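You operate a simulated robot arm through the tools that you are given. There is no shell and no other tool. Be economical: measure what you need, move in short steps, check, and stop when the job is done.

The job below is to be done with a simulated two-armed robot. You get a single attempt, and the scene is never put back.

Task
Pick up the filter from the top of the sample bench with one hand, pass it to the other hand and put it on the lid film deck top. Set down upright: filter.

The check looks at the end state, three seconds after you hand in, the way a careful person would. Anything else that was tipped, shoved, dropped, spilled or broken makes it a failure. Lids that push on must go on centred and level and be pressed home; caps that screw on are set level and turned clockwise until they are tight.

Robot
Two 7-joint arms with two-finger parallel grippers on one trunk, on a base that drives. Base frame: it is fixed to the floor where the robot stands at the start and does not move with it; the origin is under the middle of the robot, x ahead of it, y to its left, z up. Units: mm, degrees, N and s.
The left shoulder is at the start at [30, 119, 1035], the right one opposite. With the tool pointing down near the work surface each hand reaches from about 240 to 680 mm from the robot's upright axis, wherever it stands, measured 20 degrees to its own side. Places, roughly: lid film deck top [-2000, -4200, 800]. Payload 3.43 kg a hand.
The TCP of each hand is the grasp point between the finger pads, 30 mm short of the fingertips. In the tool frame z runs along the fingers and y along their closing line. The gripper opens to 94 mm. The fingers are 28 mm wide and 10 mm thick; the gripper's body (50 by 96 mm) begins 55 mm behind the TCP.
Orientation is that of the tool frame in the base frame, as [roll, pitch, yaw] about the fixed x, y, z axes, in that order (R = Rz(yaw) Ry(pitch) Rx(roll)). With the fingers straight down and closing along the base's y, the tool's x points along the base's -x, its y along +y and its z along -z.

Tools
- The arms move only by the tool servo_tool. It takes "left_series", "right_series" or both (then of equal length, played together; a hand with none holds still); each is a list of rows, each a list of 7 numbers: the shift along the tool's x, y, z in mm, then the turn, a rotation vector about the tool's x, y, z in degrees, then the opening in per cent of the stroke, from 0 (shut) to 100 (fully open). In form: [[x, y, z, rx, ry, rz, fingers], ...]. A call has 1 to 20 rows; each row shifts and turns the commanded pose from where the row before left it, along the tool's axes as they then stand. Each row takes 0.2 s and may step no farther than 50 mm and 8.6 degrees from the row before; otherwise, or with a gripper value out of range, the whole call is refused. A pose out of reach is approached as far as the arm can. The call stops where the force on the tool passes 40 N (or 10 N more than at its start, if that is more) or the arm is blocked; 0.2 s more then pass. The fingers move at their own pace (about 72 mm/s each) and stop on an object; they squeeze with about 34 N. The grip force told is the motor's: it shows also when the fingers shut on nothing. Time passes only in rows, and 0.2 s behind the last, so rows that do not move let the fingers close. It gives the time, the measured TCP pose, the force on the tool (base axes), the opening and the grip force at its end, in the units of the frame above (readings bear some noise), with the torque about the TCP (base axes, N m) and any sound that the robot's microphone picked up.
- Cameras (640 x 400 px; columns grow to the right, rows downward): "scene" is now at [35.7, 17.4, 1734.2]; the picture's right is [0.27, -0.96, 0.00], its down [-0.81, -0.23, -0.54] and it looks along [0.52, 0.14, -0.84] (base axes); focal length 262 px, centre (320, 200). "left" rides on the left gripper at [76, -14, -103] in its tool frame; the picture's right is [0.18, 0.98, 0.00], its down [-0.75, 0.14, -0.64] and it looks along [-0.63, 0.12, 0.77] (tool axes); focal length 243 px, centre (320, 200). "right" rides on the right gripper at [76, 14, -102] in its tool frame; the picture's right is [-0.18, 0.98, 0.00], its down [-0.75, -0.14, -0.64] and it looks along [-0.63, -0.12, 0.77] (tool axes); focal length 243 px, centre (320, 200). There is no depth. A picture from a camera that has moved, and an enlarged one, comes with that camera's place and axes in the base frame and with its lens.
- capture(camera): a new picture of that camera. The clock stands still meanwhile.
- slide_trunk(by): slides the trunk up (or, below 0, down) by that many mm; the arms and the scene camera ride with it, the base frame stays. It gives what a move gives, with no picture.
- base_move(legs): drives the robot by 1 to 6 legs, each [ahead, turn to the left] in mm and degrees, along the robot's own axes; the way and the turn of a leg run together, so that a leg with both is an arc; at most 1500 mm and 180 degrees a leg. The arms and the cameras ride along, it lands a little off, and it stops where it bumps. It gives what a move gives.
- aim_head(pan, tilt): turns the head with the scene camera to pan (to the left, within 143 degrees either way) and tilt (down, from -29 to 69), counted from straight ahead of the robot. It gives what a move gives.
- inspect(camera, box): a new picture of the part [left, top, right, bottom] of that camera's present view, enlarged. The clock stands still meanwhile.
- sign_off(): hands the job in; it is judged then, once.

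Work in short steps. Places have to be worked out from the pictures, the camera data and where the tool is seen: move nearer, look again, correct. Check each grasp and each placing, and mend what went wrong. You have 120 turns and 88 pictures in all, those below and enlarged ones among them. Open the grippers and draw the arms clear of the work before you hand the job in, unless the task says otherwise; then end with one line.

The tools are called after ">>>" as a command line: name --argument value ..., lists and objects as JSON in quotes. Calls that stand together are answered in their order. servo_tool: Moves the arms, as the interface text tells. Its arguments: {"type":"object","properties":{"left_series":{"type":"array"},"right_series":{"type":"array"}},"required":[]} The other tools are called the same way: slide_trunk (by) slides the trunk up or down; base_move (legs) drives the base; aim_head (pan, tilt) turns the head that bears the scene camera; capture (camera) takes a picture; inspect (camera, box) takes an enlarged picture of a part of a camera's view; sign_off () hands the job in.

At the start:

```text
clock: 0.0
left_position: [470.7, 202.3, 1072.5]
left_tool_rot: [179.9, 0.0, -180.0]
left_ft_force: [-0.1, -0.7, 0.6]
left_torque: [-0.03, -0.02, -0.02]
left_grip_width: 94.0
left_grip_force: 0.0
right_position: [341.6, -120.4, 1093.1]
right_tool_rot: [-180.0, 0.0, -180.0]
right_ft_force: [-0.9, 0.1, 0.2]
right_torque: [-0.04, 0.01, 0.01]
right_grip_width: 93.9
right_grip_force: 0.0
trunk travel left (down, up): [-300.0, 110.0]
robot x, y, heading: [-2.4, -0.9, 0.1]
head pan, tilt: [15.6, 57.4]
```

scene: 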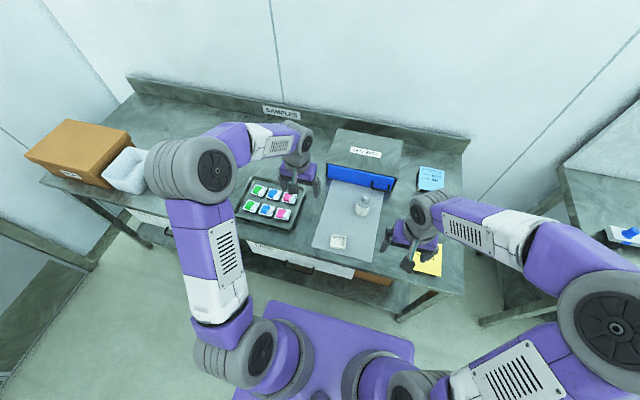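
right: 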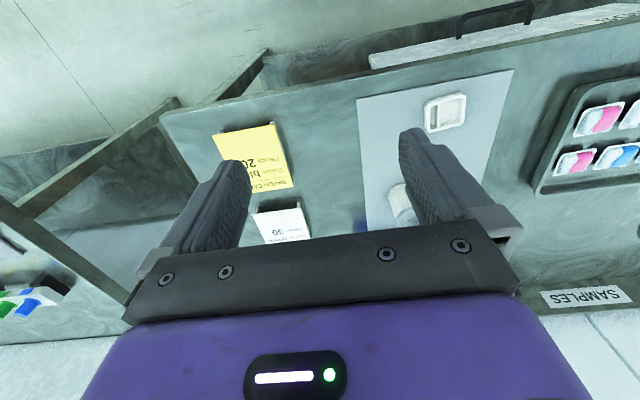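
left: 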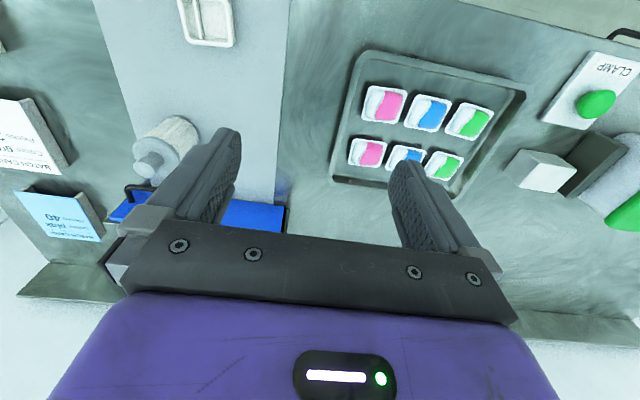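

The filter is probably the white cylindrical object near the blue box. I'll zoom in on it.

>>> inspect --camera "scene" --box '[230, 120, 470, 280]'

>>> inspect --camera "left" --box '[0, 0, 320, 260]'

```text
2.50 times, centred on (350, 200) of scene
camera zoom: at [35.7, 17.4, 1734.2], right [0.27, -0.96, 0.0], down [-0.81, -0.23, -0.54], along [0.52, 0.14, -0.84], focal length 656 px, centre (245, 200)
```

zoom: 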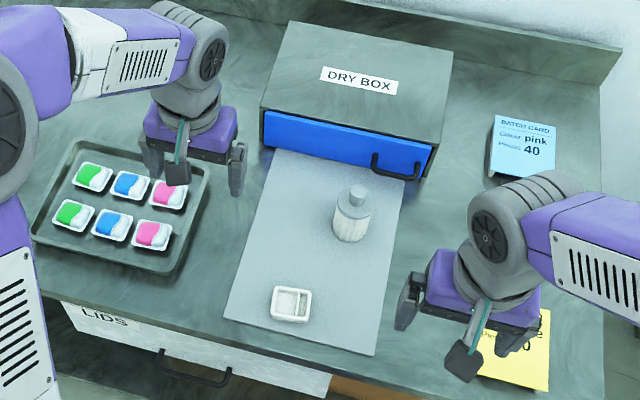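

```text
1.54 times, centred on (160, 130) of left
camera zoom: at [394.3, 188.4, 1174.5], right [-0.18, 0.98, 0.0], down [0.75, 0.14, 0.64], along [0.63, 0.12, -0.77], focal length 373 px, centre (566, 308)
```

zoom: 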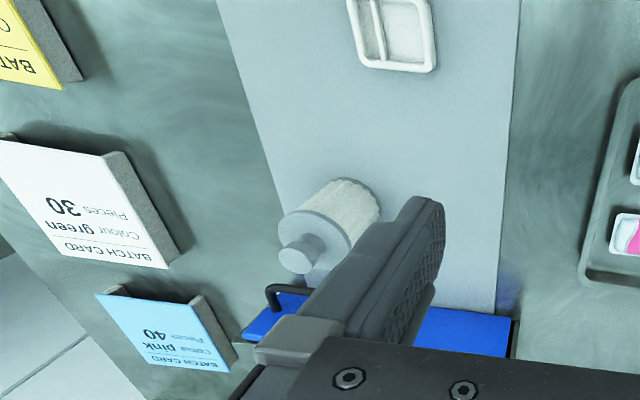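

The pleated cylinder is the filter. It stands upright at about (603,-12), base z≈780, about 120 mm tall and 60 mm wide. I'll look around for the deck before I plan the route.

>>> aim_head --pan -115 --tilt 15

>>> capture --camera "scene"

>>> aim_head --pan -50 --tilt 25

>>> capture --camera "scene"

```text
clock: 2.1
left_position: [471.1, 203.4, 1071.8]
left_tool_rot: [180.0, 0.1, 180.0]
left_ft_force: [1.0, 0.3, 0.0]
left_torque: [0.01, -0.01, 0.02]
left_grip_width: 94.1
left_grip_force: 0.1
right_position: [341.8, -121.5, 1093.4]
right_tool_rot: [180.0, 0.1, -179.9]
right_ft_force: [0.0, -0.1, -0.6]
right_torque: [0.01, 0.01, 0.0]
right_grip_width: 93.9
right_grip_force: 0.0
trunk travel left (down, up): [-300.0, 110.0]
robot x, y, heading: [0.7, 0.7, 0.3]
head pan, tilt: [-115.0, 15.0]
```

```text
82 pictures are left
camera scene: at [-70.7, -86.0, 1797.4], right [-0.91, 0.42, 0.0], down [0.11, 0.23, -0.97], along [-0.41, -0.88, -0.26], focal length 262 px, centre (320, 200)
```

scene: 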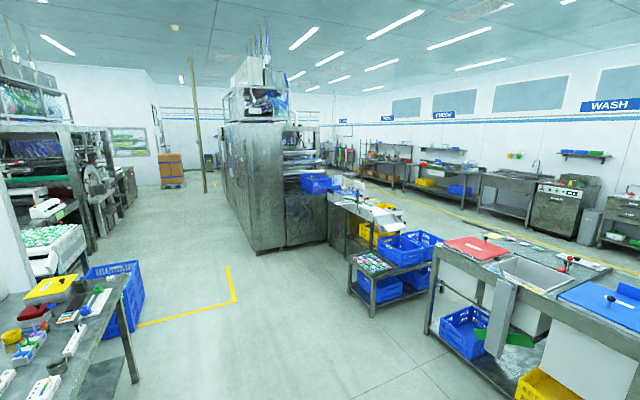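

```text
clock: 3.5
left_position: [469.6, 203.6, 1072.7]
left_tool_rot: [179.9, 0.0, -180.0]
left_ft_force: [-0.8, 0.2, 0.3]
left_torque: [-0.06, 0.03, 0.03]
left_grip_width: 93.8
left_grip_force: 0.1
right_position: [342.3, -121.7, 1092.8]
right_tool_rot: [180.0, 0.0, -180.0]
right_ft_force: [-0.4, -0.5, 0.4]
right_torque: [-0.02, 0.02, 0.0]
right_grip_width: 94.1
right_grip_force: 0.1
trunk travel left (down, up): [-300.0, 110.0]
robot x, y, heading: [0.3, -0.5, -0.2]
head pan, tilt: [-50.0, 25.0]
```

```text
81 pictures are left
camera scene: at [27.9, -71.9, 1781.1], right [-0.77, -0.64, 0.0], down [-0.27, 0.32, -0.91], along [0.58, -0.69, -0.42], focal length 262 px, centre (320, 200)
```

scene: 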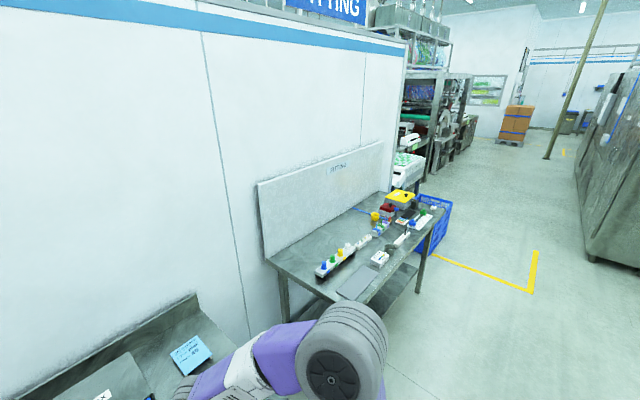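

The deck point projects to the far machine's outfeed, near the blue crate. First the pick: I'll move the left hand over the filter at its current safe height and look with the wrist camera.

>>> aim_head --pan 0 --tilt 57

>>> servo_tool --left_series '[[-20, -36, 0, 0, 0, 0, 100], [-20, -36, 0, 0, 0, 0, 100], [-20, -36, 0, 0, 0, 0, 100], [-20, -36, 0, 0, 0, 0, 100], [-20, -36, 0, 0, 0, 0, 100], [-20, -34, 0, 0, 0, 0, 100]]'

>>> capture --camera "left"

>>> capture --camera "scene"

```text
clock: 4.7
left_position: [470.7, 203.1, 1071.9]
left_tool_rot: [-179.9, 0.0, 180.0]
left_ft_force: [-0.2, -0.6, -0.5]
left_torque: [-0.03, -0.04, -0.01]
left_grip_width: 94.1
left_grip_force: 0.1
right_position: [342.7, -121.6, 1093.0]
right_tool_rot: [179.9, -0.1, 179.9]
right_ft_force: [-0.5, 0.4, 0.3]
right_torque: [-0.01, 0.0, -0.03]
right_grip_width: 94.0
right_grip_force: 0.0
trunk travel left (down, up): [-300.0, 110.0]
robot x, y, heading: [-0.4, -2.4, 0.0]
head pan, tilt: [0.0, 57.0]
```

```text
clock: 6.1
left_position: [590.9, -12.3, 1072.3]
left_tool_rot: [179.9, -0.1, 180.0]
left_ft_force: [0.4, 0.7, -0.4]
left_torque: [0.02, 0.01, 0.01]
left_grip_width: 94.0
left_grip_force: 0.2
right_position: [343.9, -123.1, 1091.5]
right_tool_rot: [179.9, -0.1, -180.0]
right_ft_force: [-0.3, -0.7, -0.9]
right_torque: [0.01, 0.02, 0.01]
right_grip_width: 93.9
right_grip_force: 0.0
trunk travel left (down, up): [-300.0, 110.0]
robot x, y, heading: [0.5, 0.2, -0.1]
head pan, tilt: [0.0, 57.0]
```

```text
80 pictures are left
camera left: at [514.5, -26.9, 1174.9], right [-0.18, 0.98, 0.0], down [0.75, 0.14, 0.64], along [0.63, 0.12, -0.77], focal length 243 px, centre (320, 200)
```

left: 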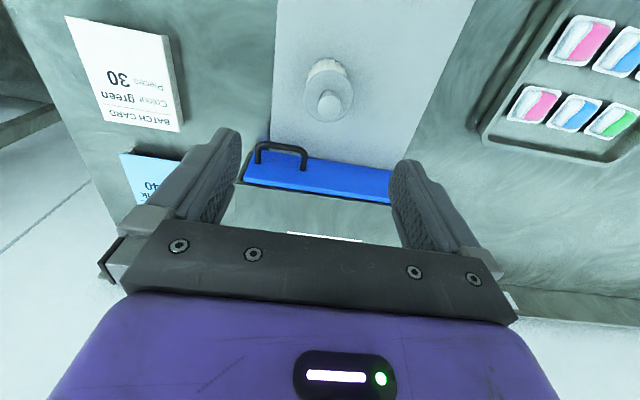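

```text
79 pictures are left
camera scene: at [39.6, -2.7, 1734.6], right [0.0, -1.0, 0.0], down [-0.84, 0.0, -0.54], along [0.54, 0.0, -0.84], focal length 262 px, centre (320, 200)
```

scene: 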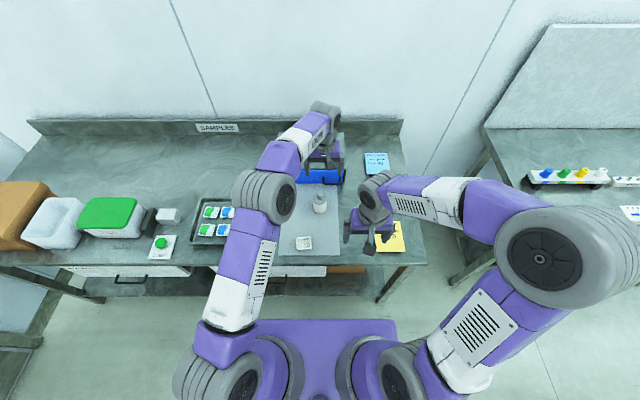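

The filter is nearly under the hand. I'll zoom both views to fix its axis and heights.

>>> inspect --camera "left" --box '[280, 40, 376, 140]'

>>> inspect --camera "scene" --box '[272, 150, 368, 260]'

```text
4.00 times, centred on (328, 90) of left
camera zoom: at [514.5, -26.9, 1174.9], right [-0.18, 0.98, 0.0], down [0.75, 0.14, 0.64], along [0.63, 0.12, -0.77], focal length 970 px, centre (288, 640)
```

zoom: 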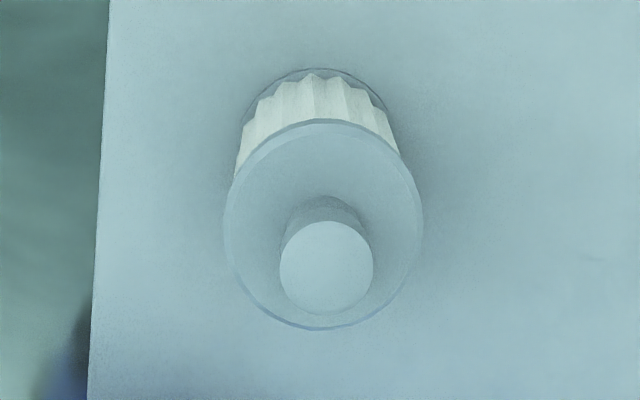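

```text
3.64 times, centred on (320, 205) of scene
camera zoom: at [39.6, -2.7, 1734.6], right [0.0, -1.0, 0.0], down [-0.84, 0.0, -0.54], along [0.54, 0.0, -0.84], focal length 955 px, centre (320, 182)
```

zoom: 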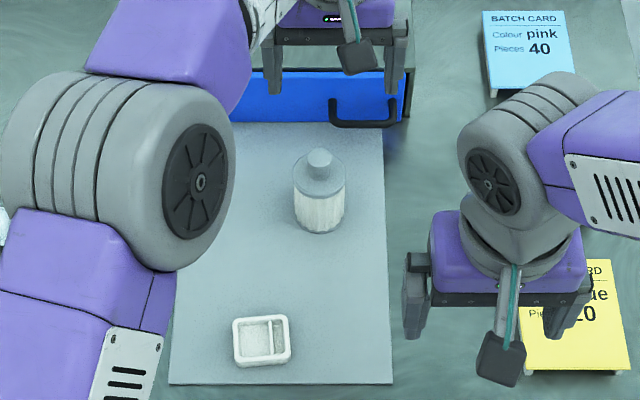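

From the two views, the axis is at about (603, 0). The base is at z≈796, the disc top at z≈868, and the 25 mm nub runs up to z≈906. I'll grip the nub from above with the left hand, leaving the body free for the right. Next is a centred partial descent.

>>> servo_tool --left_series '[[-12, 12, 20, 0, 0, 0, 60], [0, 0, 35, 0, 0, 0, 60], [0, 0, 35, 0, 0, 0, 60]]'

>>> capture --camera "left"

>>> inspect --camera "scene" --box '[272, 130, 368, 240]'

```text
clock: 6.9
left_position: [602.4, -1.0, 985.3]
left_tool_rot: [-180.0, 0.0, 179.9]
left_ft_force: [0.5, 0.1, 0.5]
left_torque: [-0.03, 0.01, 0.0]
left_grip_width: 56.4
left_grip_force: 0.1
right_position: [343.3, -122.5, 1092.2]
right_tool_rot: [180.0, 0.0, 180.0]
right_ft_force: [-0.1, -0.1, 0.2]
right_torque: [0.01, 0.01, 0.0]
right_grip_width: 93.8
right_grip_force: 0.1
trunk travel left (down, up): [-300.0, 110.0]
robot x, y, heading: [2.6, 0.4, -0.1]
head pan, tilt: [0.0, 57.0]
```

```text
76 pictures are left
camera left: at [526.9, -15.4, 1087.6], right [-0.18, 0.98, 0.0], down [0.75, 0.14, 0.64], along [0.63, 0.12, -0.77], focal length 243 px, centre (320, 200)
```

left: 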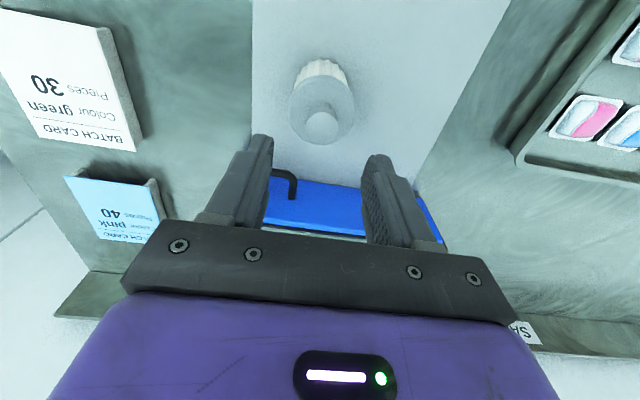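

```text
3.64 times, centred on (320, 185) of scene
camera zoom: at [39.6, -1.1, 1734.6], right [0.0, -1.0, 0.0], down [-0.84, 0.0, -0.54], along [0.54, 0.0, -0.84], focal length 955 px, centre (320, 254)
```

zoom: 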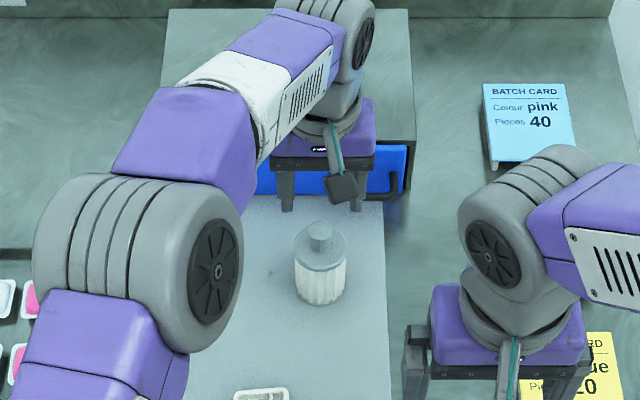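

Still well aligned, with the nub at about x 597–603, y≈0. I'll go down to just above the nub and check again.

>>> servo_tool --left_series '[[1, 0, 20, 0, 0, 0, 60], [0, 0, 20, 0, 0, 0, 60]]'

>>> inspect --camera "left" --box '[220, 60, 460, 240]'

```text
clock: 7.5
left_position: [602.2, -0.5, 943.8]
left_tool_rot: [-180.0, 0.0, 179.9]
left_ft_force: [0.5, -0.2, -0.7]
left_torque: [0.01, -0.03, 0.01]
left_grip_width: 56.5
left_grip_force: 0.1
right_position: [342.0, -123.0, 1092.9]
right_tool_rot: [-180.0, 0.1, 180.0]
right_ft_force: [-0.2, -0.5, 0.3]
right_torque: [0.03, 0.01, 0.04]
right_grip_width: 94.0
right_grip_force: 0.1
trunk travel left (down, up): [-300.0, 110.0]
robot x, y, heading: [-0.7, -0.9, 0.2]
head pan, tilt: [0.0, 57.0]
```

```text
2.22 times, centred on (340, 150) of left
camera zoom: at [526.0, -14.0, 1045.4], right [-0.18, 0.98, 0.0], down [0.75, 0.14, 0.64], along [0.63, 0.12, -0.77], focal length 539 px, centre (276, 311)
```

zoom: 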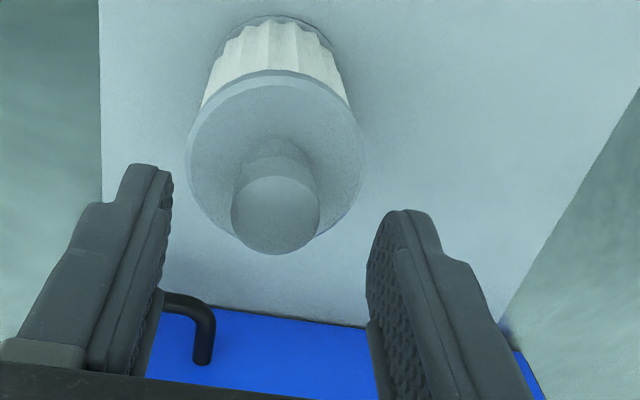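

The nub is centred at about (604, 1). I'll descend 40 mm so the tips sit just above the disc, then close.

>>> servo_tool --left_series '[[-1, 1, 20, 0, 0, 0, 60], [0, 0, 19, 0, 0, 0, 60], [0, 0, 0, 0, 0, 0, 0], [0, 0, 0, 0, 0, 0, 0], [0, 0, 0, 0, 0, 0, 0]]'

>>> capture --camera "left"

```text
clock: 8.1
left_position: [606.1, -2.9, 916.1]
left_tool_rot: [-179.4, 0.9, 179.9]
left_ft_force: [-7.5, 1.2, 21.1]
left_torque: [-0.33, 0.8, -0.17]
left_grip_width: 44.4
left_grip_force: 21.5
right_position: [341.4, -121.3, 1092.7]
right_tool_rot: [180.0, 0.1, -180.0]
right_ft_force: [0.9, -0.7, -0.4]
right_torque: [-0.02, 0.04, -0.01]
right_grip_width: 93.8
right_grip_force: 0.1
trunk travel left (down, up): [-300.0, 110.0]
robot x, y, heading: [0.7, 0.4, 0.0]
head pan, tilt: [0.0, 57.0]
stopped in row 3 (left hand): the force on the tool passed its limit at 42 N (the readings are from after the stop); the commanded pose is now the measured one
```

```text
73 pictures are left
camera left: at [528.3, -16.3, 1018.0], right [-0.18, 0.98, -0.01], down [0.74, 0.15, 0.65], along [0.64, 0.11, -0.76], focal length 243 px, centre (320, 200)
```

left: 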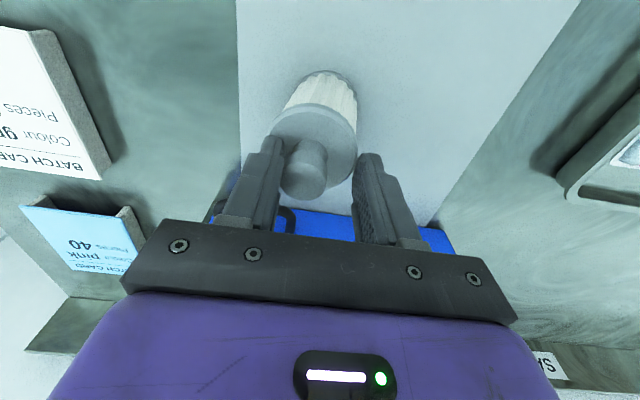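

The hand stopped early at z=916 with about 21 N upward, and the filter looks slightly displaced or leaning. I'll inspect before I move anything.

>>> inspect --camera "left" --box '[220, 60, 420, 240]'

>>> inspect --camera "scene" --box '[272, 140, 368, 240]'

>>> capture --camera "right"

```text
2.22 times, centred on (320, 150) of left
camera zoom: at [528.3, -16.3, 1018.0], right [-0.18, 0.98, -0.01], down [0.74, 0.15, 0.65], along [0.64, 0.11, -0.76], focal length 539 px, centre (320, 311)
```

zoom: 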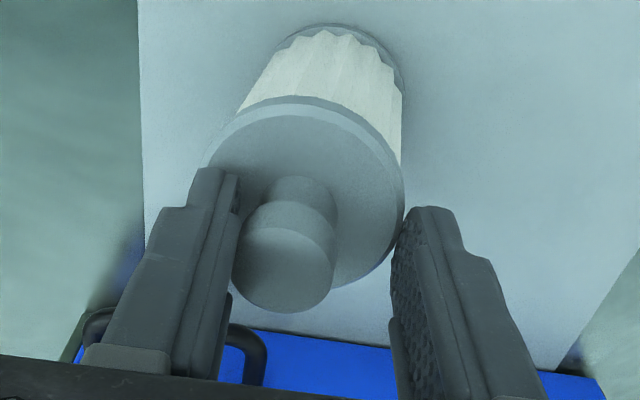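

```text
4.00 times, centred on (320, 190) of scene
camera zoom: at [37.3, -1.1, 1734.9], right [0.0, -1.0, 0.0], down [-0.84, 0.0, -0.55], along [0.55, 0.0, -0.84], focal length 1050 px, centre (320, 240)
```

zoom: 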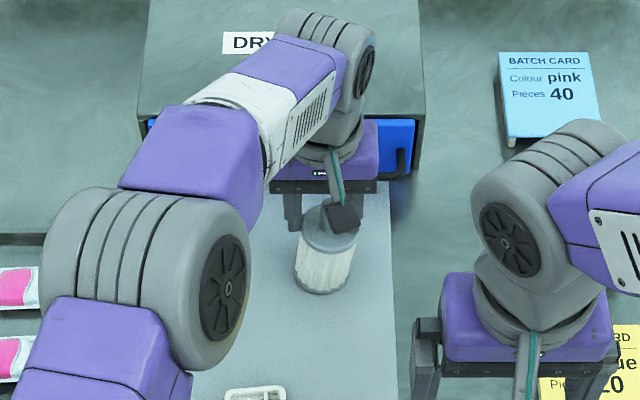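

```text
70 pictures are left
camera right: at [265.6, -107.5, 1194.9], right [0.18, 0.98, 0.0], down [0.75, -0.14, 0.64], along [0.63, -0.12, -0.77], focal length 243 px, centre (320, 200)
```

right: 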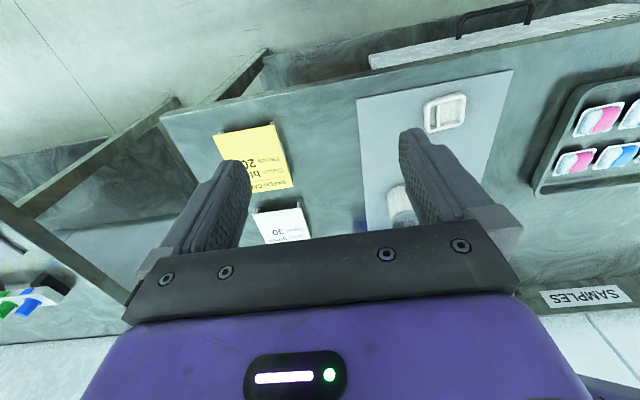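

The left fingers are clamped across the nub's near side and the disc's far rim, and the filter is tilted slightly. Opening gently will let it settle back onto its base; I'll raise the hand only after that.

>>> servo_tool --left_series '[[0, 0, 0, 0, 0, 0, 49], [0, 0, 0, 0, 0, 0, 52], [0, 0, 0, 0, 0, 0, 56], [0, 0, 0, 0, 0, 0, 62], [0, 0, 0, 0, 0, 0, 68], [0, 0, 0, 0, 0, 0, 68]]'

>>> inspect --camera "left" --box '[220, 60, 420, 240]'

>>> inspect --camera "scene" --box '[272, 140, 368, 240]'

```text
clock: 9.5
left_position: [604.8, -3.9, 915.5]
left_tool_rot: [-179.4, 1.0, 179.9]
left_ft_force: [-1.6, -0.9, 26.4]
left_torque: [-0.83, 0.22, -0.04]
left_grip_width: 64.6
left_grip_force: 0.8
right_position: [340.3, -121.0, 1092.8]
right_tool_rot: [-180.0, 0.1, -180.0]
right_ft_force: [0.7, 0.3, 0.0]
right_torque: [-0.01, -0.01, -0.03]
right_grip_width: 94.1
right_grip_force: 0.1
trunk travel left (down, up): [-300.0, 110.0]
robot x, y, heading: [3.1, -0.9, 0.2]
head pan, tilt: [0.0, 57.0]
```

```text
2.22 times, centred on (320, 150) of left
camera zoom: at [527.1, -16.5, 1016.8], right [-0.18, 0.98, -0.01], down [0.74, 0.15, 0.65], along [0.64, 0.11, -0.76], focal length 539 px, centre (320, 311)
```

zoom: 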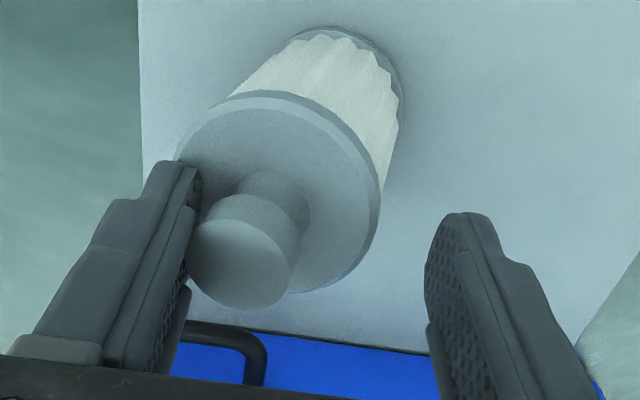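

```text
4.00 times, centred on (320, 190) of scene
camera zoom: at [35.4, -1.3, 1734.8], right [0.0, -1.0, 0.0], down [-0.84, 0.0, -0.55], along [0.55, 0.0, -0.84], focal length 1050 px, centre (320, 240)
```

zoom: 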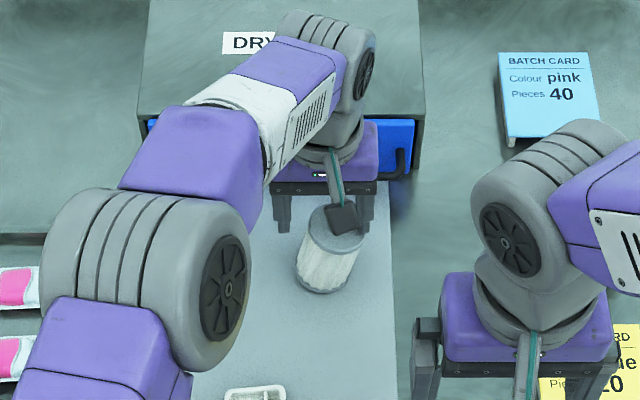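

The -y fingertip is pressing down on the disc edge (26 N upward, torque arm on the -y side). So the disc is higher than I judged. I'll raise the hand in small steps to release that pressure.

>>> servo_tool --left_series '[[0, 0, -3, 0, 0, 0, 68], [0, 0, -3, 0, 0, 0, 68], [0, 0, -3, 0, 0, 0, 68], [0, 0, -3, 0, 0, 0, 68]]'

>>> inspect --camera "left" --box '[220, 60, 420, 240]'

```text
clock: 10.5
left_position: [604.6, -2.5, 924.5]
left_tool_rot: [-179.5, 0.6, 180.0]
left_ft_force: [-0.3, -0.2, -0.3]
left_torque: [0.0, 0.02, -0.02]
left_grip_width: 64.1
left_grip_force: 0.0
right_position: [343.1, -122.6, 1092.3]
right_tool_rot: [-180.0, 0.0, -180.0]
right_ft_force: [-0.5, -0.7, -0.2]
right_torque: [0.0, 0.02, -0.01]
right_grip_width: 94.0
right_grip_force: 0.1
trunk travel left (down, up): [-300.0, 110.0]
robot x, y, heading: [3.9, 0.5, -0.1]
head pan, tilt: [0.0, 57.0]
```

```text
2.22 times, centred on (320, 150) of left
camera zoom: at [528.7, -15.8, 1026.0], right [-0.18, 0.98, -0.01], down [0.75, 0.15, 0.65], along [0.64, 0.11, -0.76], focal length 539 px, centre (320, 311)
```

zoom: 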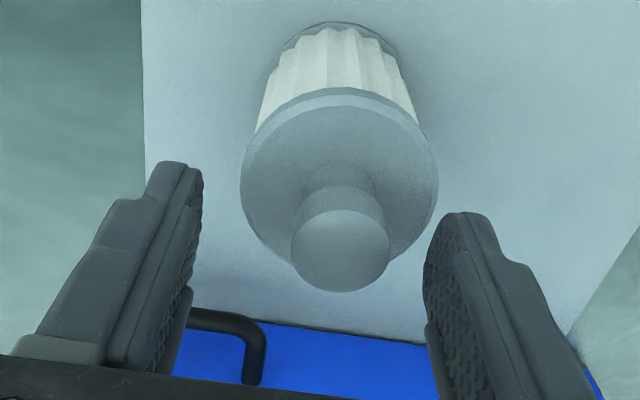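

The filter is upright and free again. The contact shows the disc top is really at z≈885 and the nub top at ≈918. I'll shift about 4.5 mm to +y to centre on the nub, descend only 4 mm and close.

>>> servo_tool --left_series '[[3, 4.5, 0, 0, 0, 0, 62], [0, 0, 4, 0, 0, 0, 55], [0, 0, 0, 0, 0, 0, 45], [0, 0, 0, 0, 0, 0, 38], [0, 0, 0, 0, 0, 0, 34]]'

>>> inspect --camera "left" --box '[220, 60, 420, 240]'

```text
clock: 11.7
left_position: [603.5, 1.0, 920.2]
left_tool_rot: [-179.4, 0.6, 179.8]
left_ft_force: [0.4, 0.1, -0.5]
left_torque: [-0.02, 0.0, 0.02]
left_grip_width: 31.8
left_grip_force: 0.1
right_position: [342.7, -122.2, 1091.4]
right_tool_rot: [179.9, 0.0, -179.9]
right_ft_force: [0.3, 0.8, -0.3]
right_torque: [-0.01, 0.02, 0.04]
right_grip_width: 94.0
right_grip_force: 0.0
trunk travel left (down, up): [-300.0, 110.0]
robot x, y, heading: [-0.0, 2.9, 0.2]
head pan, tilt: [0.0, 57.0]
```

```text
2.22 times, centred on (320, 150) of left
camera zoom: at [525.8, -11.4, 1022.4], right [-0.18, 0.98, -0.01], down [0.75, 0.15, 0.65], along [0.64, 0.11, -0.76], focal length 539 px, centre (320, 311)
```

zoom: 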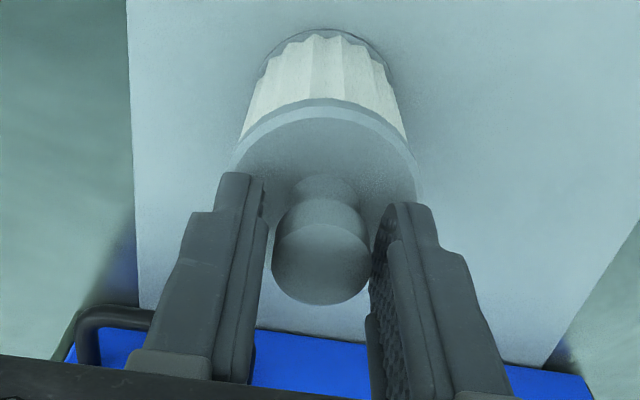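

Well centred around the nub with no contact force. Closing now.

>>> servo_tool --left_series '[[0, 0, 0, 0, 0, 0, 28], [0, 0, 0, 0, 0, 0, 20], [0, 0, 0, 0, 0, 0, 0], [0, 0, 0, 0, 0, 0, 0]]'

>>> inspect --camera "left" --box '[220, 60, 420, 240]'

```text
clock: 12.7
left_position: [603.7, 1.9, 919.9]
left_tool_rot: [-179.5, 0.8, 179.9]
left_ft_force: [0.0, 0.2, 1.0]
left_torque: [-0.05, 0.01, 0.02]
left_grip_width: 24.0
left_grip_force: 34.0
right_position: [340.5, -121.8, 1093.0]
right_tool_rot: [179.9, 0.0, -180.0]
right_ft_force: [-0.2, 0.1, 0.3]
right_torque: [0.0, 0.01, 0.0]
right_grip_width: 93.8
right_grip_force: 0.1
trunk travel left (down, up): [-300.0, 110.0]
robot x, y, heading: [-1.3, 0.0, -0.1]
head pan, tilt: [0.0, 57.0]
```

```text
2.22 times, centred on (320, 150) of left
camera zoom: at [525.8, -11.5, 1022.5], right [-0.18, 0.98, -0.01], down [0.75, 0.15, 0.65], along [0.64, 0.11, -0.76], focal length 539 px, centre (320, 311)
```

zoom: 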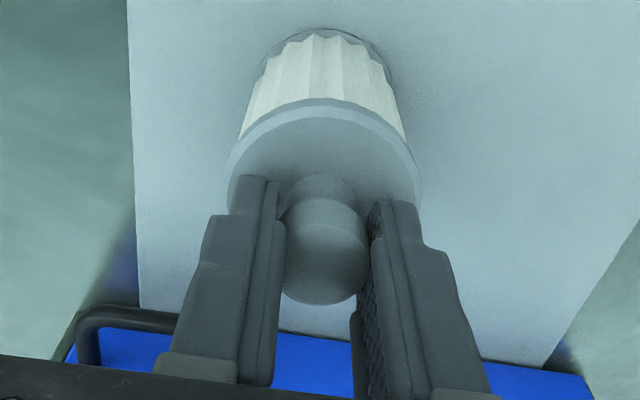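

The nub is gripped: 24 mm wide at 34 N. I'll lift about 200 mm and verify.

>>> servo_tool --left_series '[[0, 0, -15, 0, 0, 0, 0], [0, 0, -30, 0, 0, 0, 0], [0, 0, -40, 0, 0, 0, 0], [0, 0, -40, 0, 0, 0, 0], [0, 0, -40, 0, 0, 0, 0], [0, 0, -35, 0, 0, 0, 0]]'

>>> capture --camera "left"

>>> capture --camera "scene"

```text
clock: 14.1
left_position: [600.7, 3.2, 1120.4]
left_tool_rot: [-179.4, 0.7, 179.9]
left_ft_force: [-0.5, 0.5, -0.9]
left_torque: [-0.02, 0.0, 0.0]
left_grip_width: 23.6
left_grip_force: 34.2
right_position: [342.9, -122.3, 1092.3]
right_tool_rot: [-179.9, 0.0, 179.9]
right_ft_force: [-0.4, 0.5, 0.4]
right_torque: [-0.01, 0.01, 0.0]
right_grip_width: 94.2
right_grip_force: 0.0
trunk travel left (down, up): [-300.0, 110.0]
robot x, y, heading: [0.9, -2.8, 0.0]
head pan, tilt: [0.0, 57.0]
```

```text
64 pictures are left
camera left: at [522.4, -10.4, 1222.6], right [-0.18, 0.98, -0.01], down [0.75, 0.15, 0.65], along [0.64, 0.11, -0.76], focal length 243 px, centre (320, 200)
```

left: 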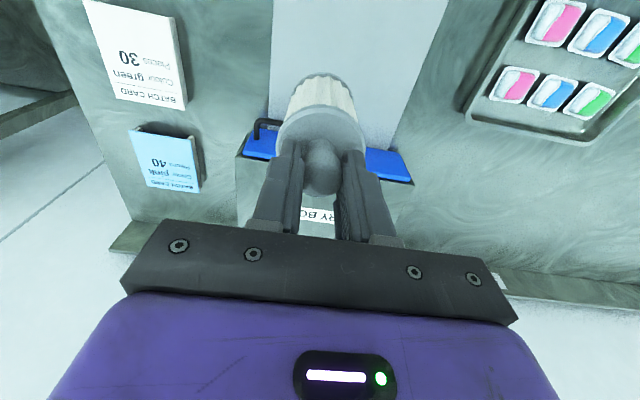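

```text
63 pictures are left
camera scene: at [38.3, -1.5, 1734.7], right [0.0, -1.0, 0.0], down [-0.84, 0.0, -0.54], along [0.54, 0.0, -0.84], focal length 262 px, centre (320, 200)
```

scene: 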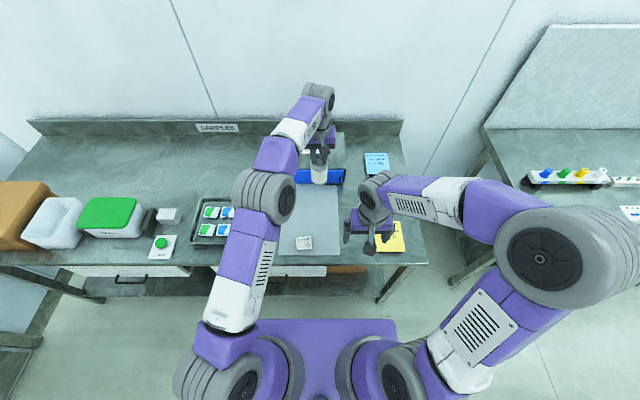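

The filter hangs upright from the left hand. I'll back away from the bench into free space for the handover.

>>> base_move --legs '[[-350, 0]]'

```text
clock: 16.4
left_position: [254.5, 1.7, 1120.4]
left_tool_rot: [-179.5, 0.7, 179.8]
left_ft_force: [-0.5, 0.2, -1.3]
left_torque: [0.0, 0.0, 0.02]
left_grip_width: 23.8
left_grip_force: 33.5
right_position: [-3.4, -121.9, 1092.7]
right_tool_rot: [179.9, 0.0, 179.9]
right_ft_force: [-0.3, 0.7, 0.1]
right_torque: [-0.04, -0.02, -0.02]
right_grip_width: 94.1
right_grip_force: 0.1
trunk travel left (down, up): [-300.0, 110.0]
robot x, y, heading: [-343.9, 3.1, -0.2]
head pan, tilt: [0.0, 57.0]
```

Clear now. I'll turn the right hand to point forward-left and 40° down at its pregrasp pose, with the left hand staying out of the way for now.

>>> servo_tool --right_series '[[-24, 19, -19, 0, 0, 0, 100], [-24, 19, -19, 0, 0, 0, 100], [0, 0, 0, 0, 0, -7, 100], [0, 0, 0, 0, 0, -7, 100], [0, 0, 0, 0, 0, -7, 100], [0, 0, 0, 0, 0, -7, 100], [0, 0, 0, 0, 0, -7, 100], [0, 0, 0, 0, -8.33, 0, 100], [0, 0, 0, 0, -8.33, 0, 100], [0, 0, 0, 0, -8.33, 0, 100], [0, 0, 0, 0, -8.33, 0, 100], [0, 0, 0, 0, -8.33, 0, 100], [0, 0, 0, 0, -8.33, 0, 100], [0, 0, 0, 0, 0, 0, 100]]'

>>> capture --camera "scene"

>>> capture --camera "right"

```text
clock: 19.4
left_position: [255.7, 2.3, 1120.2]
left_tool_rot: [-179.5, 0.7, 179.7]
left_ft_force: [-0.3, 0.3, -0.9]
left_torque: [0.0, 0.0, -0.01]
left_grip_width: 23.9
left_grip_force: 34.1
right_position: [47.7, -84.9, 1130.8]
right_tool_rot: [-179.9, 50.0, -145.2]
right_ft_force: [0.8, -0.2, -0.4]
right_torque: [0.05, 0.01, -0.01]
right_grip_width: 93.9
right_grip_force: 0.1
trunk travel left (down, up): [-300.0, 110.0]
robot x, y, heading: [-345.8, 3.9, 0.2]
head pan, tilt: [0.0, 57.0]
```

```text
62 pictures are left
camera scene: at [-306.1, -0.7, 1734.7], right [0.0, -1.0, 0.0], down [-0.84, 0.0, -0.54], along [0.54, 0.0, -0.84], focal length 262 px, centre (320, 200)
```

scene: 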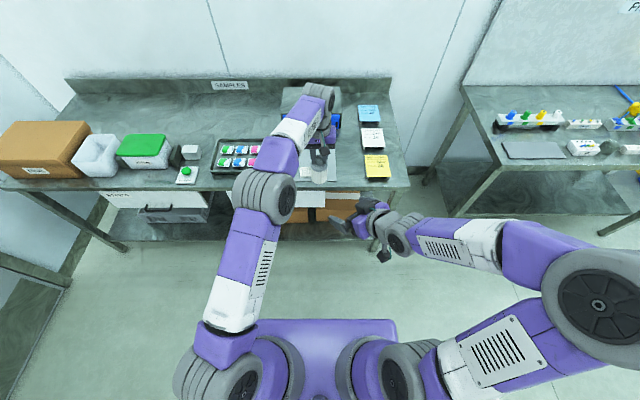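

```text
61 pictures are left
camera right: at [-65.5, -145.8, 1137.7], right [-0.46, 0.87, 0.14], down [0.08, -0.12, 0.99], along [0.88, 0.47, -0.01], focal length 243 px, centre (320, 200)
```

right: 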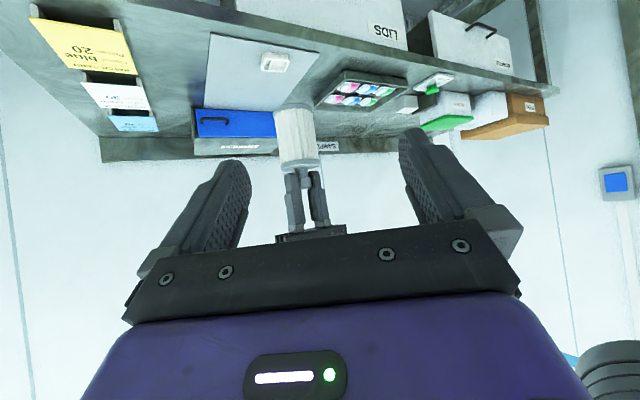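

Right pregrasp pose is good. Now I'll bring the left hand and filter to the meeting point, 120 mm ahead of the right TCP along its approach.

>>> servo_tool --left_series '[[34, -9, -2, 0, 0, 0, 0], [34, -9, -2, 0, 0, 0, 0], [34, -9, -1, 0, 0, 0, 0], [31, -8, 0, 0, 0, 0, 0], [0, 0, 0, 0, 0, 0, 0]]'

>>> capture --camera "right"

>>> inspect --camera "scene" --box '[240, 140, 440, 300]'

```text
clock: 20.6
left_position: [122.5, -29.5, 1126.1]
left_tool_rot: [-179.5, 0.6, 179.9]
left_ft_force: [0.3, 0.5, -1.7]
left_torque: [0.02, 0.02, 0.0]
left_grip_width: 24.0
left_grip_force: 33.8
right_position: [48.2, -83.8, 1130.2]
right_tool_rot: [179.9, 49.8, -145.2]
right_ft_force: [0.0, -0.3, 0.0]
right_torque: [0.0, 0.03, 0.02]
right_grip_width: 94.0
right_grip_force: 0.0
trunk travel left (down, up): [-300.0, 110.0]
robot x, y, heading: [-341.1, -1.1, -0.1]
head pan, tilt: [0.0, 57.0]
```

```text
60 pictures are left
camera right: at [-64.7, -145.8, 1137.7], right [-0.46, 0.87, 0.14], down [0.08, -0.12, 0.99], along [0.88, 0.47, -0.01], focal length 243 px, centre (320, 200)
```

right: 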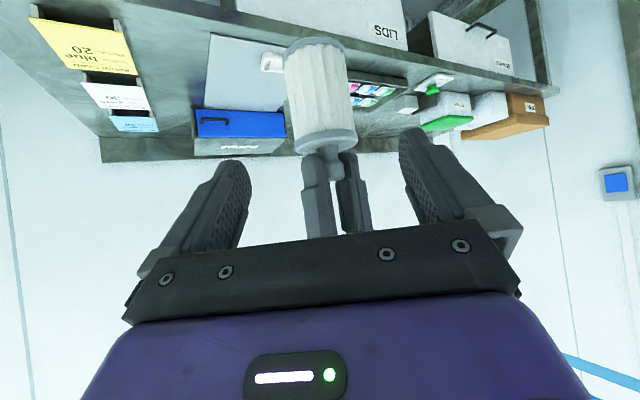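

```text
2.50 times, centred on (340, 220) of scene
camera zoom: at [-305.2, -0.8, 1734.6], right [0.0, -1.0, 0.0], down [-0.84, 0.0, -0.54], along [0.54, 0.0, -0.84], focal length 656 px, centre (270, 150)
```

zoom: 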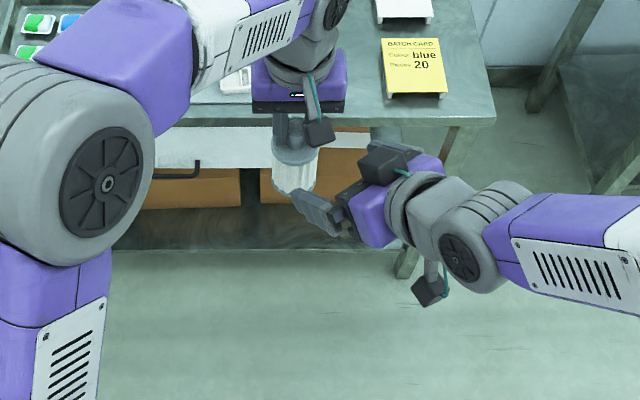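

Geometry agrees: filter axis on the approach line, base at z≈1013. I'll advance the right hand 80 mm and check the clearance.

>>> servo_tool --right_series '[[0, 2, 20, 0, 0, 0, 100], [0, 0, 20, 0, 0, 0, 100], [0, 0, 20, 0, 0, 0, 100], [0, 0, 20, 0, 0, 0, 100]]'

>>> capture --camera "right"

>>> inspect --camera "scene" --box '[260, 140, 420, 260]'

```text
clock: 21.6
left_position: [123.4, -30.8, 1124.7]
left_tool_rot: [-179.5, 0.7, 179.8]
left_ft_force: [-0.5, -1.0, -1.1]
left_torque: [-0.02, 0.02, 0.0]
left_grip_width: 23.5
left_grip_force: 33.9
right_position: [94.9, -48.5, 1077.8]
right_tool_rot: [179.9, 50.0, -145.2]
right_ft_force: [-0.2, 0.8, 0.4]
right_torque: [0.02, -0.01, 0.01]
right_grip_width: 94.0
right_grip_force: 0.1
trunk travel left (down, up): [-300.0, 110.0]
robot x, y, heading: [-344.8, -3.3, -0.4]
head pan, tilt: [0.0, 57.0]
```

```text
58 pictures are left
camera right: at [-17.4, -108.6, 1086.0], right [-0.46, 0.87, 0.14], down [0.07, -0.12, 0.99], along [0.88, 0.47, -0.01], focal length 243 px, centre (320, 200)
```

right: 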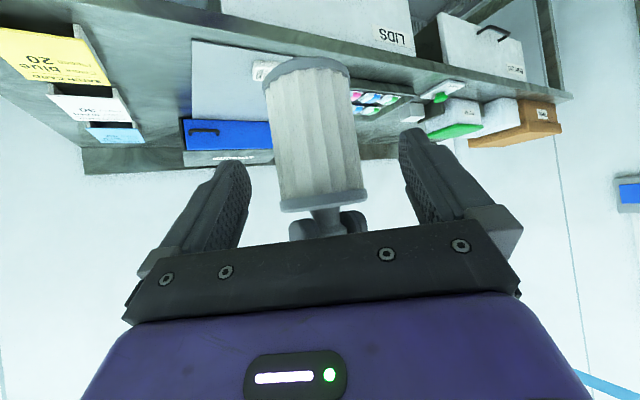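

```text
3.33 times, centred on (340, 200) of scene
camera zoom: at [-305.1, -0.6, 1734.6], right [0.0, -1.0, 0.0], down [-0.84, 0.0, -0.54], along [0.54, 0.0, -0.84], focal length 875 px, centre (253, 200)
```

zoom: 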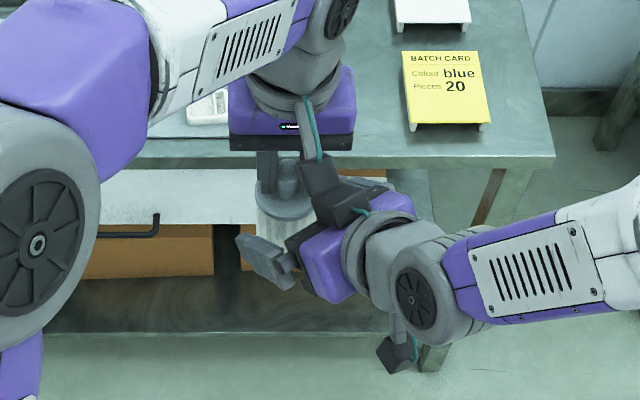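

Filter is centred between the right fingers and the gap to the left camera grows as the right hand moves down and forward. I'll advance the last 30 mm.

>>> servo_tool --right_series '[[0, 0, 15, 0, 0, 0, 100], [0, 0, 15, 0, 0, 0, 100], [0, 0, 0, 0, 0, 0, 100]]'

>>> capture --camera "right"

>>> capture --camera "left"

```text
clock: 22.4
left_position: [121.8, -30.6, 1125.8]
left_tool_rot: [-179.5, 0.7, 179.8]
left_ft_force: [2.6, 2.5, -2.1]
left_torque: [0.04, -0.03, 0.03]
left_grip_width: 23.8
left_grip_force: 33.6
right_position: [112.2, -36.8, 1059.7]
right_tool_rot: [180.0, 50.1, -145.2]
right_ft_force: [-2.7, -1.2, 0.8]
right_torque: [0.09, -0.17, -0.05]
right_grip_width: 94.2
right_grip_force: 0.0
trunk travel left (down, up): [-300.0, 110.0]
robot x, y, heading: [-344.6, 1.2, -0.4]
head pan, tilt: [0.0, 57.0]
```

```text
56 pictures are left
camera right: at [0.5, -97.0, 1066.7], right [-0.46, 0.87, 0.14], down [0.07, -0.12, 0.99], along [0.88, 0.47, -0.01], focal length 243 px, centre (320, 200)
```

right: 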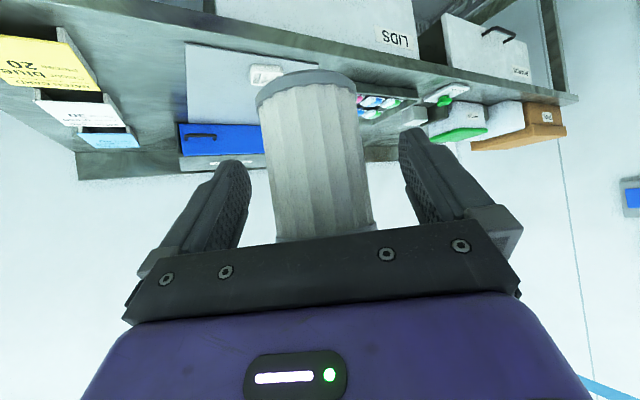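

```text
55 pictures are left
camera left: at [45.2, -43.1, 1226.8], right [-0.18, 0.98, -0.01], down [0.75, 0.14, 0.65], along [0.64, 0.11, -0.76], focal length 243 px, centre (320, 200)
```

left: 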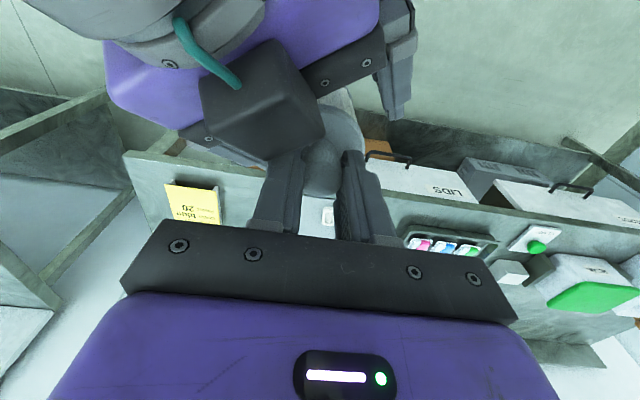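

A dark module on top of the right gripper just touches the left finger at about 3 N. The filter axis is already about 15 mm past the right TCP, well inside the pads. I'll back off 2 mm and close the right hand on the body.

>>> servo_tool --right_series '[[0, 0, -3, 0, 0, 0, 90], [0, 0, 0, 0, 0, 0, 80], [0, 0, 0, 0, 0, 0, 72], [0, 0, 0, 0, 0, 0, 64], [0, 0, 0, 0, 0, 0, 40], [0, 0, 0, 0, 0, 0, 20], [0, 0, 0, 0, 0, 0, 0], [0, 0, 0, 0, 0, 0, 0]]'

>>> capture --camera "right"

```text
clock: 24.2
left_position: [121.9, -30.5, 1124.9]
left_tool_rot: [-179.6, 0.6, 179.7]
left_ft_force: [-6.4, 7.1, 1.7]
left_torque: [0.24, 0.36, 0.1]
left_grip_width: 23.8
left_grip_force: 33.4
right_position: [111.9, -38.3, 1061.3]
right_tool_rot: [179.9, 49.9, -145.3]
right_ft_force: [6.9, -7.2, -0.7]
right_torque: [0.19, 0.09, -0.25]
right_grip_width: 60.3
right_grip_force: 33.9
trunk travel left (down, up): [-300.0, 110.0]
robot x, y, heading: [-346.3, 2.7, -0.1]
head pan, tilt: [0.0, 57.0]
```

```text
54 pictures are left
camera right: at [-0.8, -98.7, 1068.8], right [-0.46, 0.88, 0.14], down [0.07, -0.12, 0.99], along [0.88, 0.47, -0.01], focal length 243 px, centre (320, 200)
```

right: 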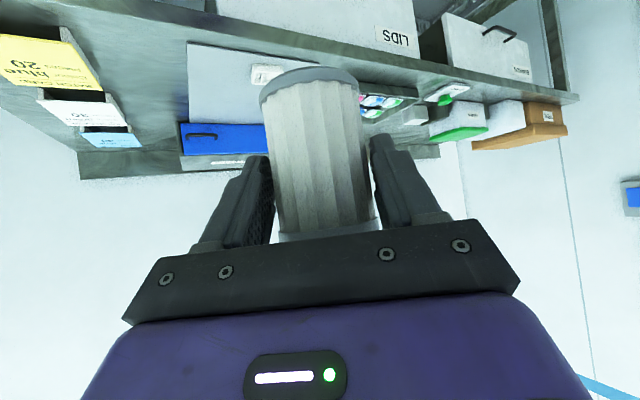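

Right hand grips the body: 60 mm wide at 34 N. I'll relieve the small side strain, open the left fingers just a little, and lift the left hand straight off the nub.

>>> servo_tool --right_series '[[0, -1, 0, 0, 0, 0, 0], [0, 0, 0, 0, 0, 0, 0], [0, 0, 0, 0, 0, 0, 0], [0, 0, 0, 0, 0, 0, 0], [0, 0, 0, 0, 0, 0, 0]]' --left_series '[[0, 0, 0, 0, 0, 0, 0], [0, 0, 0, 0, 0, 0, 26], [0, 0, 0, 0, 0, 0, 28], [0, 0, 0, 0, 0, 0, 30], [0, 0, 0, 0, 0, 0, 30]]'

>>> capture --camera "left"

```text
clock: 25.4
left_position: [121.9, -32.3, 1124.3]
left_tool_rot: [-179.4, 0.6, 179.7]
left_ft_force: [-0.1, 0.9, 0.2]
left_torque: [-0.02, 0.0, 0.03]
left_grip_width: 28.2
left_grip_force: 0.1
right_position: [112.1, -37.2, 1060.7]
right_tool_rot: [-179.9, 50.0, -145.1]
right_ft_force: [0.2, 0.4, 0.8]
right_torque: [0.02, 0.0, -0.01]
right_grip_width: 60.5
right_grip_force: 33.7
trunk travel left (down, up): [-300.0, 110.0]
robot x, y, heading: [-342.0, 2.7, -0.5]
head pan, tilt: [0.0, 57.0]
```

```text
53 pictures are left
camera left: at [45.0, -43.6, 1227.0], right [-0.18, 0.98, -0.01], down [0.75, 0.14, 0.65], along [0.64, 0.11, -0.76], focal length 243 px, centre (320, 200)
```

left: 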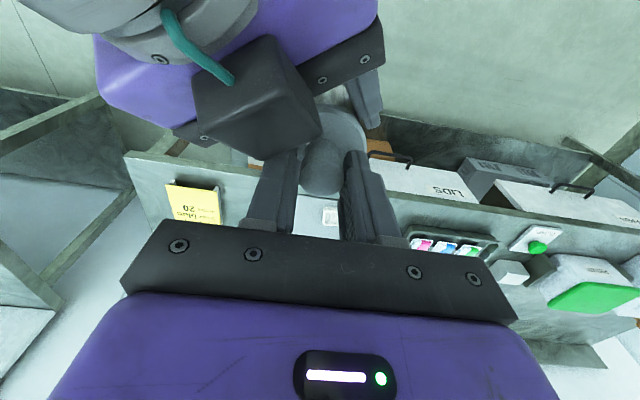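

Forces are zero and the left hand has let go. I'll raise it straight up in small steps.

>>> servo_tool --left_series '[[0, 0, -10, 0, 0, 0, 30], [0, 0, -12, 0, 0, 0, 30], [0, 0, -20, 0, 0, 0, 30], [0, 0, -30, 0, 0, 0, 30], [0, 0, -30, 0, 0, 0, 30]]'

>>> capture --camera "left"

>>> capture --camera "scene"

```text
clock: 26.6
left_position: [119.8, -31.4, 1226.1]
left_tool_rot: [-179.4, 0.8, 179.8]
left_ft_force: [0.2, -0.9, 0.9]
left_torque: [0.0, -0.03, -0.02]
left_grip_width: 28.3
left_grip_force: 0.0
right_position: [110.8, -38.8, 1061.0]
right_tool_rot: [180.0, 50.0, -145.2]
right_ft_force: [-1.1, -0.7, 0.9]
right_torque: [0.0, 0.01, 0.01]
right_grip_width: 60.3
right_grip_force: 33.8
trunk travel left (down, up): [-300.0, 110.0]
robot x, y, heading: [-345.5, 0.6, -0.2]
head pan, tilt: [0.0, 57.0]
```

```text
52 pictures are left
camera left: at [42.2, -45.0, 1327.6], right [-0.18, 0.98, -0.01], down [0.75, 0.14, 0.65], along [0.64, 0.11, -0.76], focal length 243 px, centre (320, 200)
```

left: 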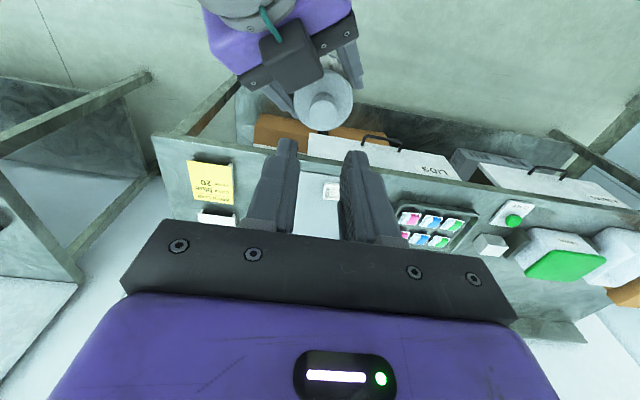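

```text
51 pictures are left
camera scene: at [-306.5, -0.9, 1734.7], right [0.0, -1.0, 0.0], down [-0.84, 0.0, -0.54], along [0.54, 0.0, -0.84], focal length 262 px, centre (320, 200)
```

scene: 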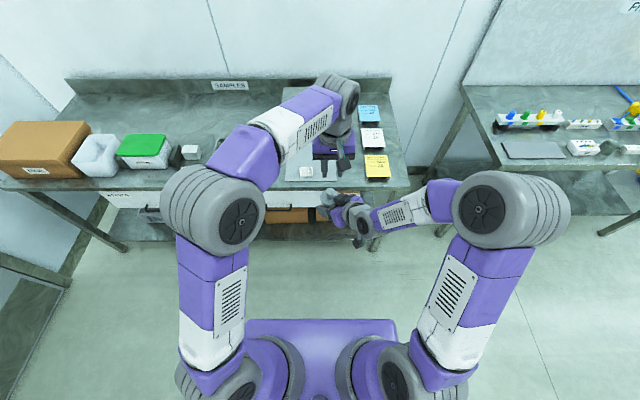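

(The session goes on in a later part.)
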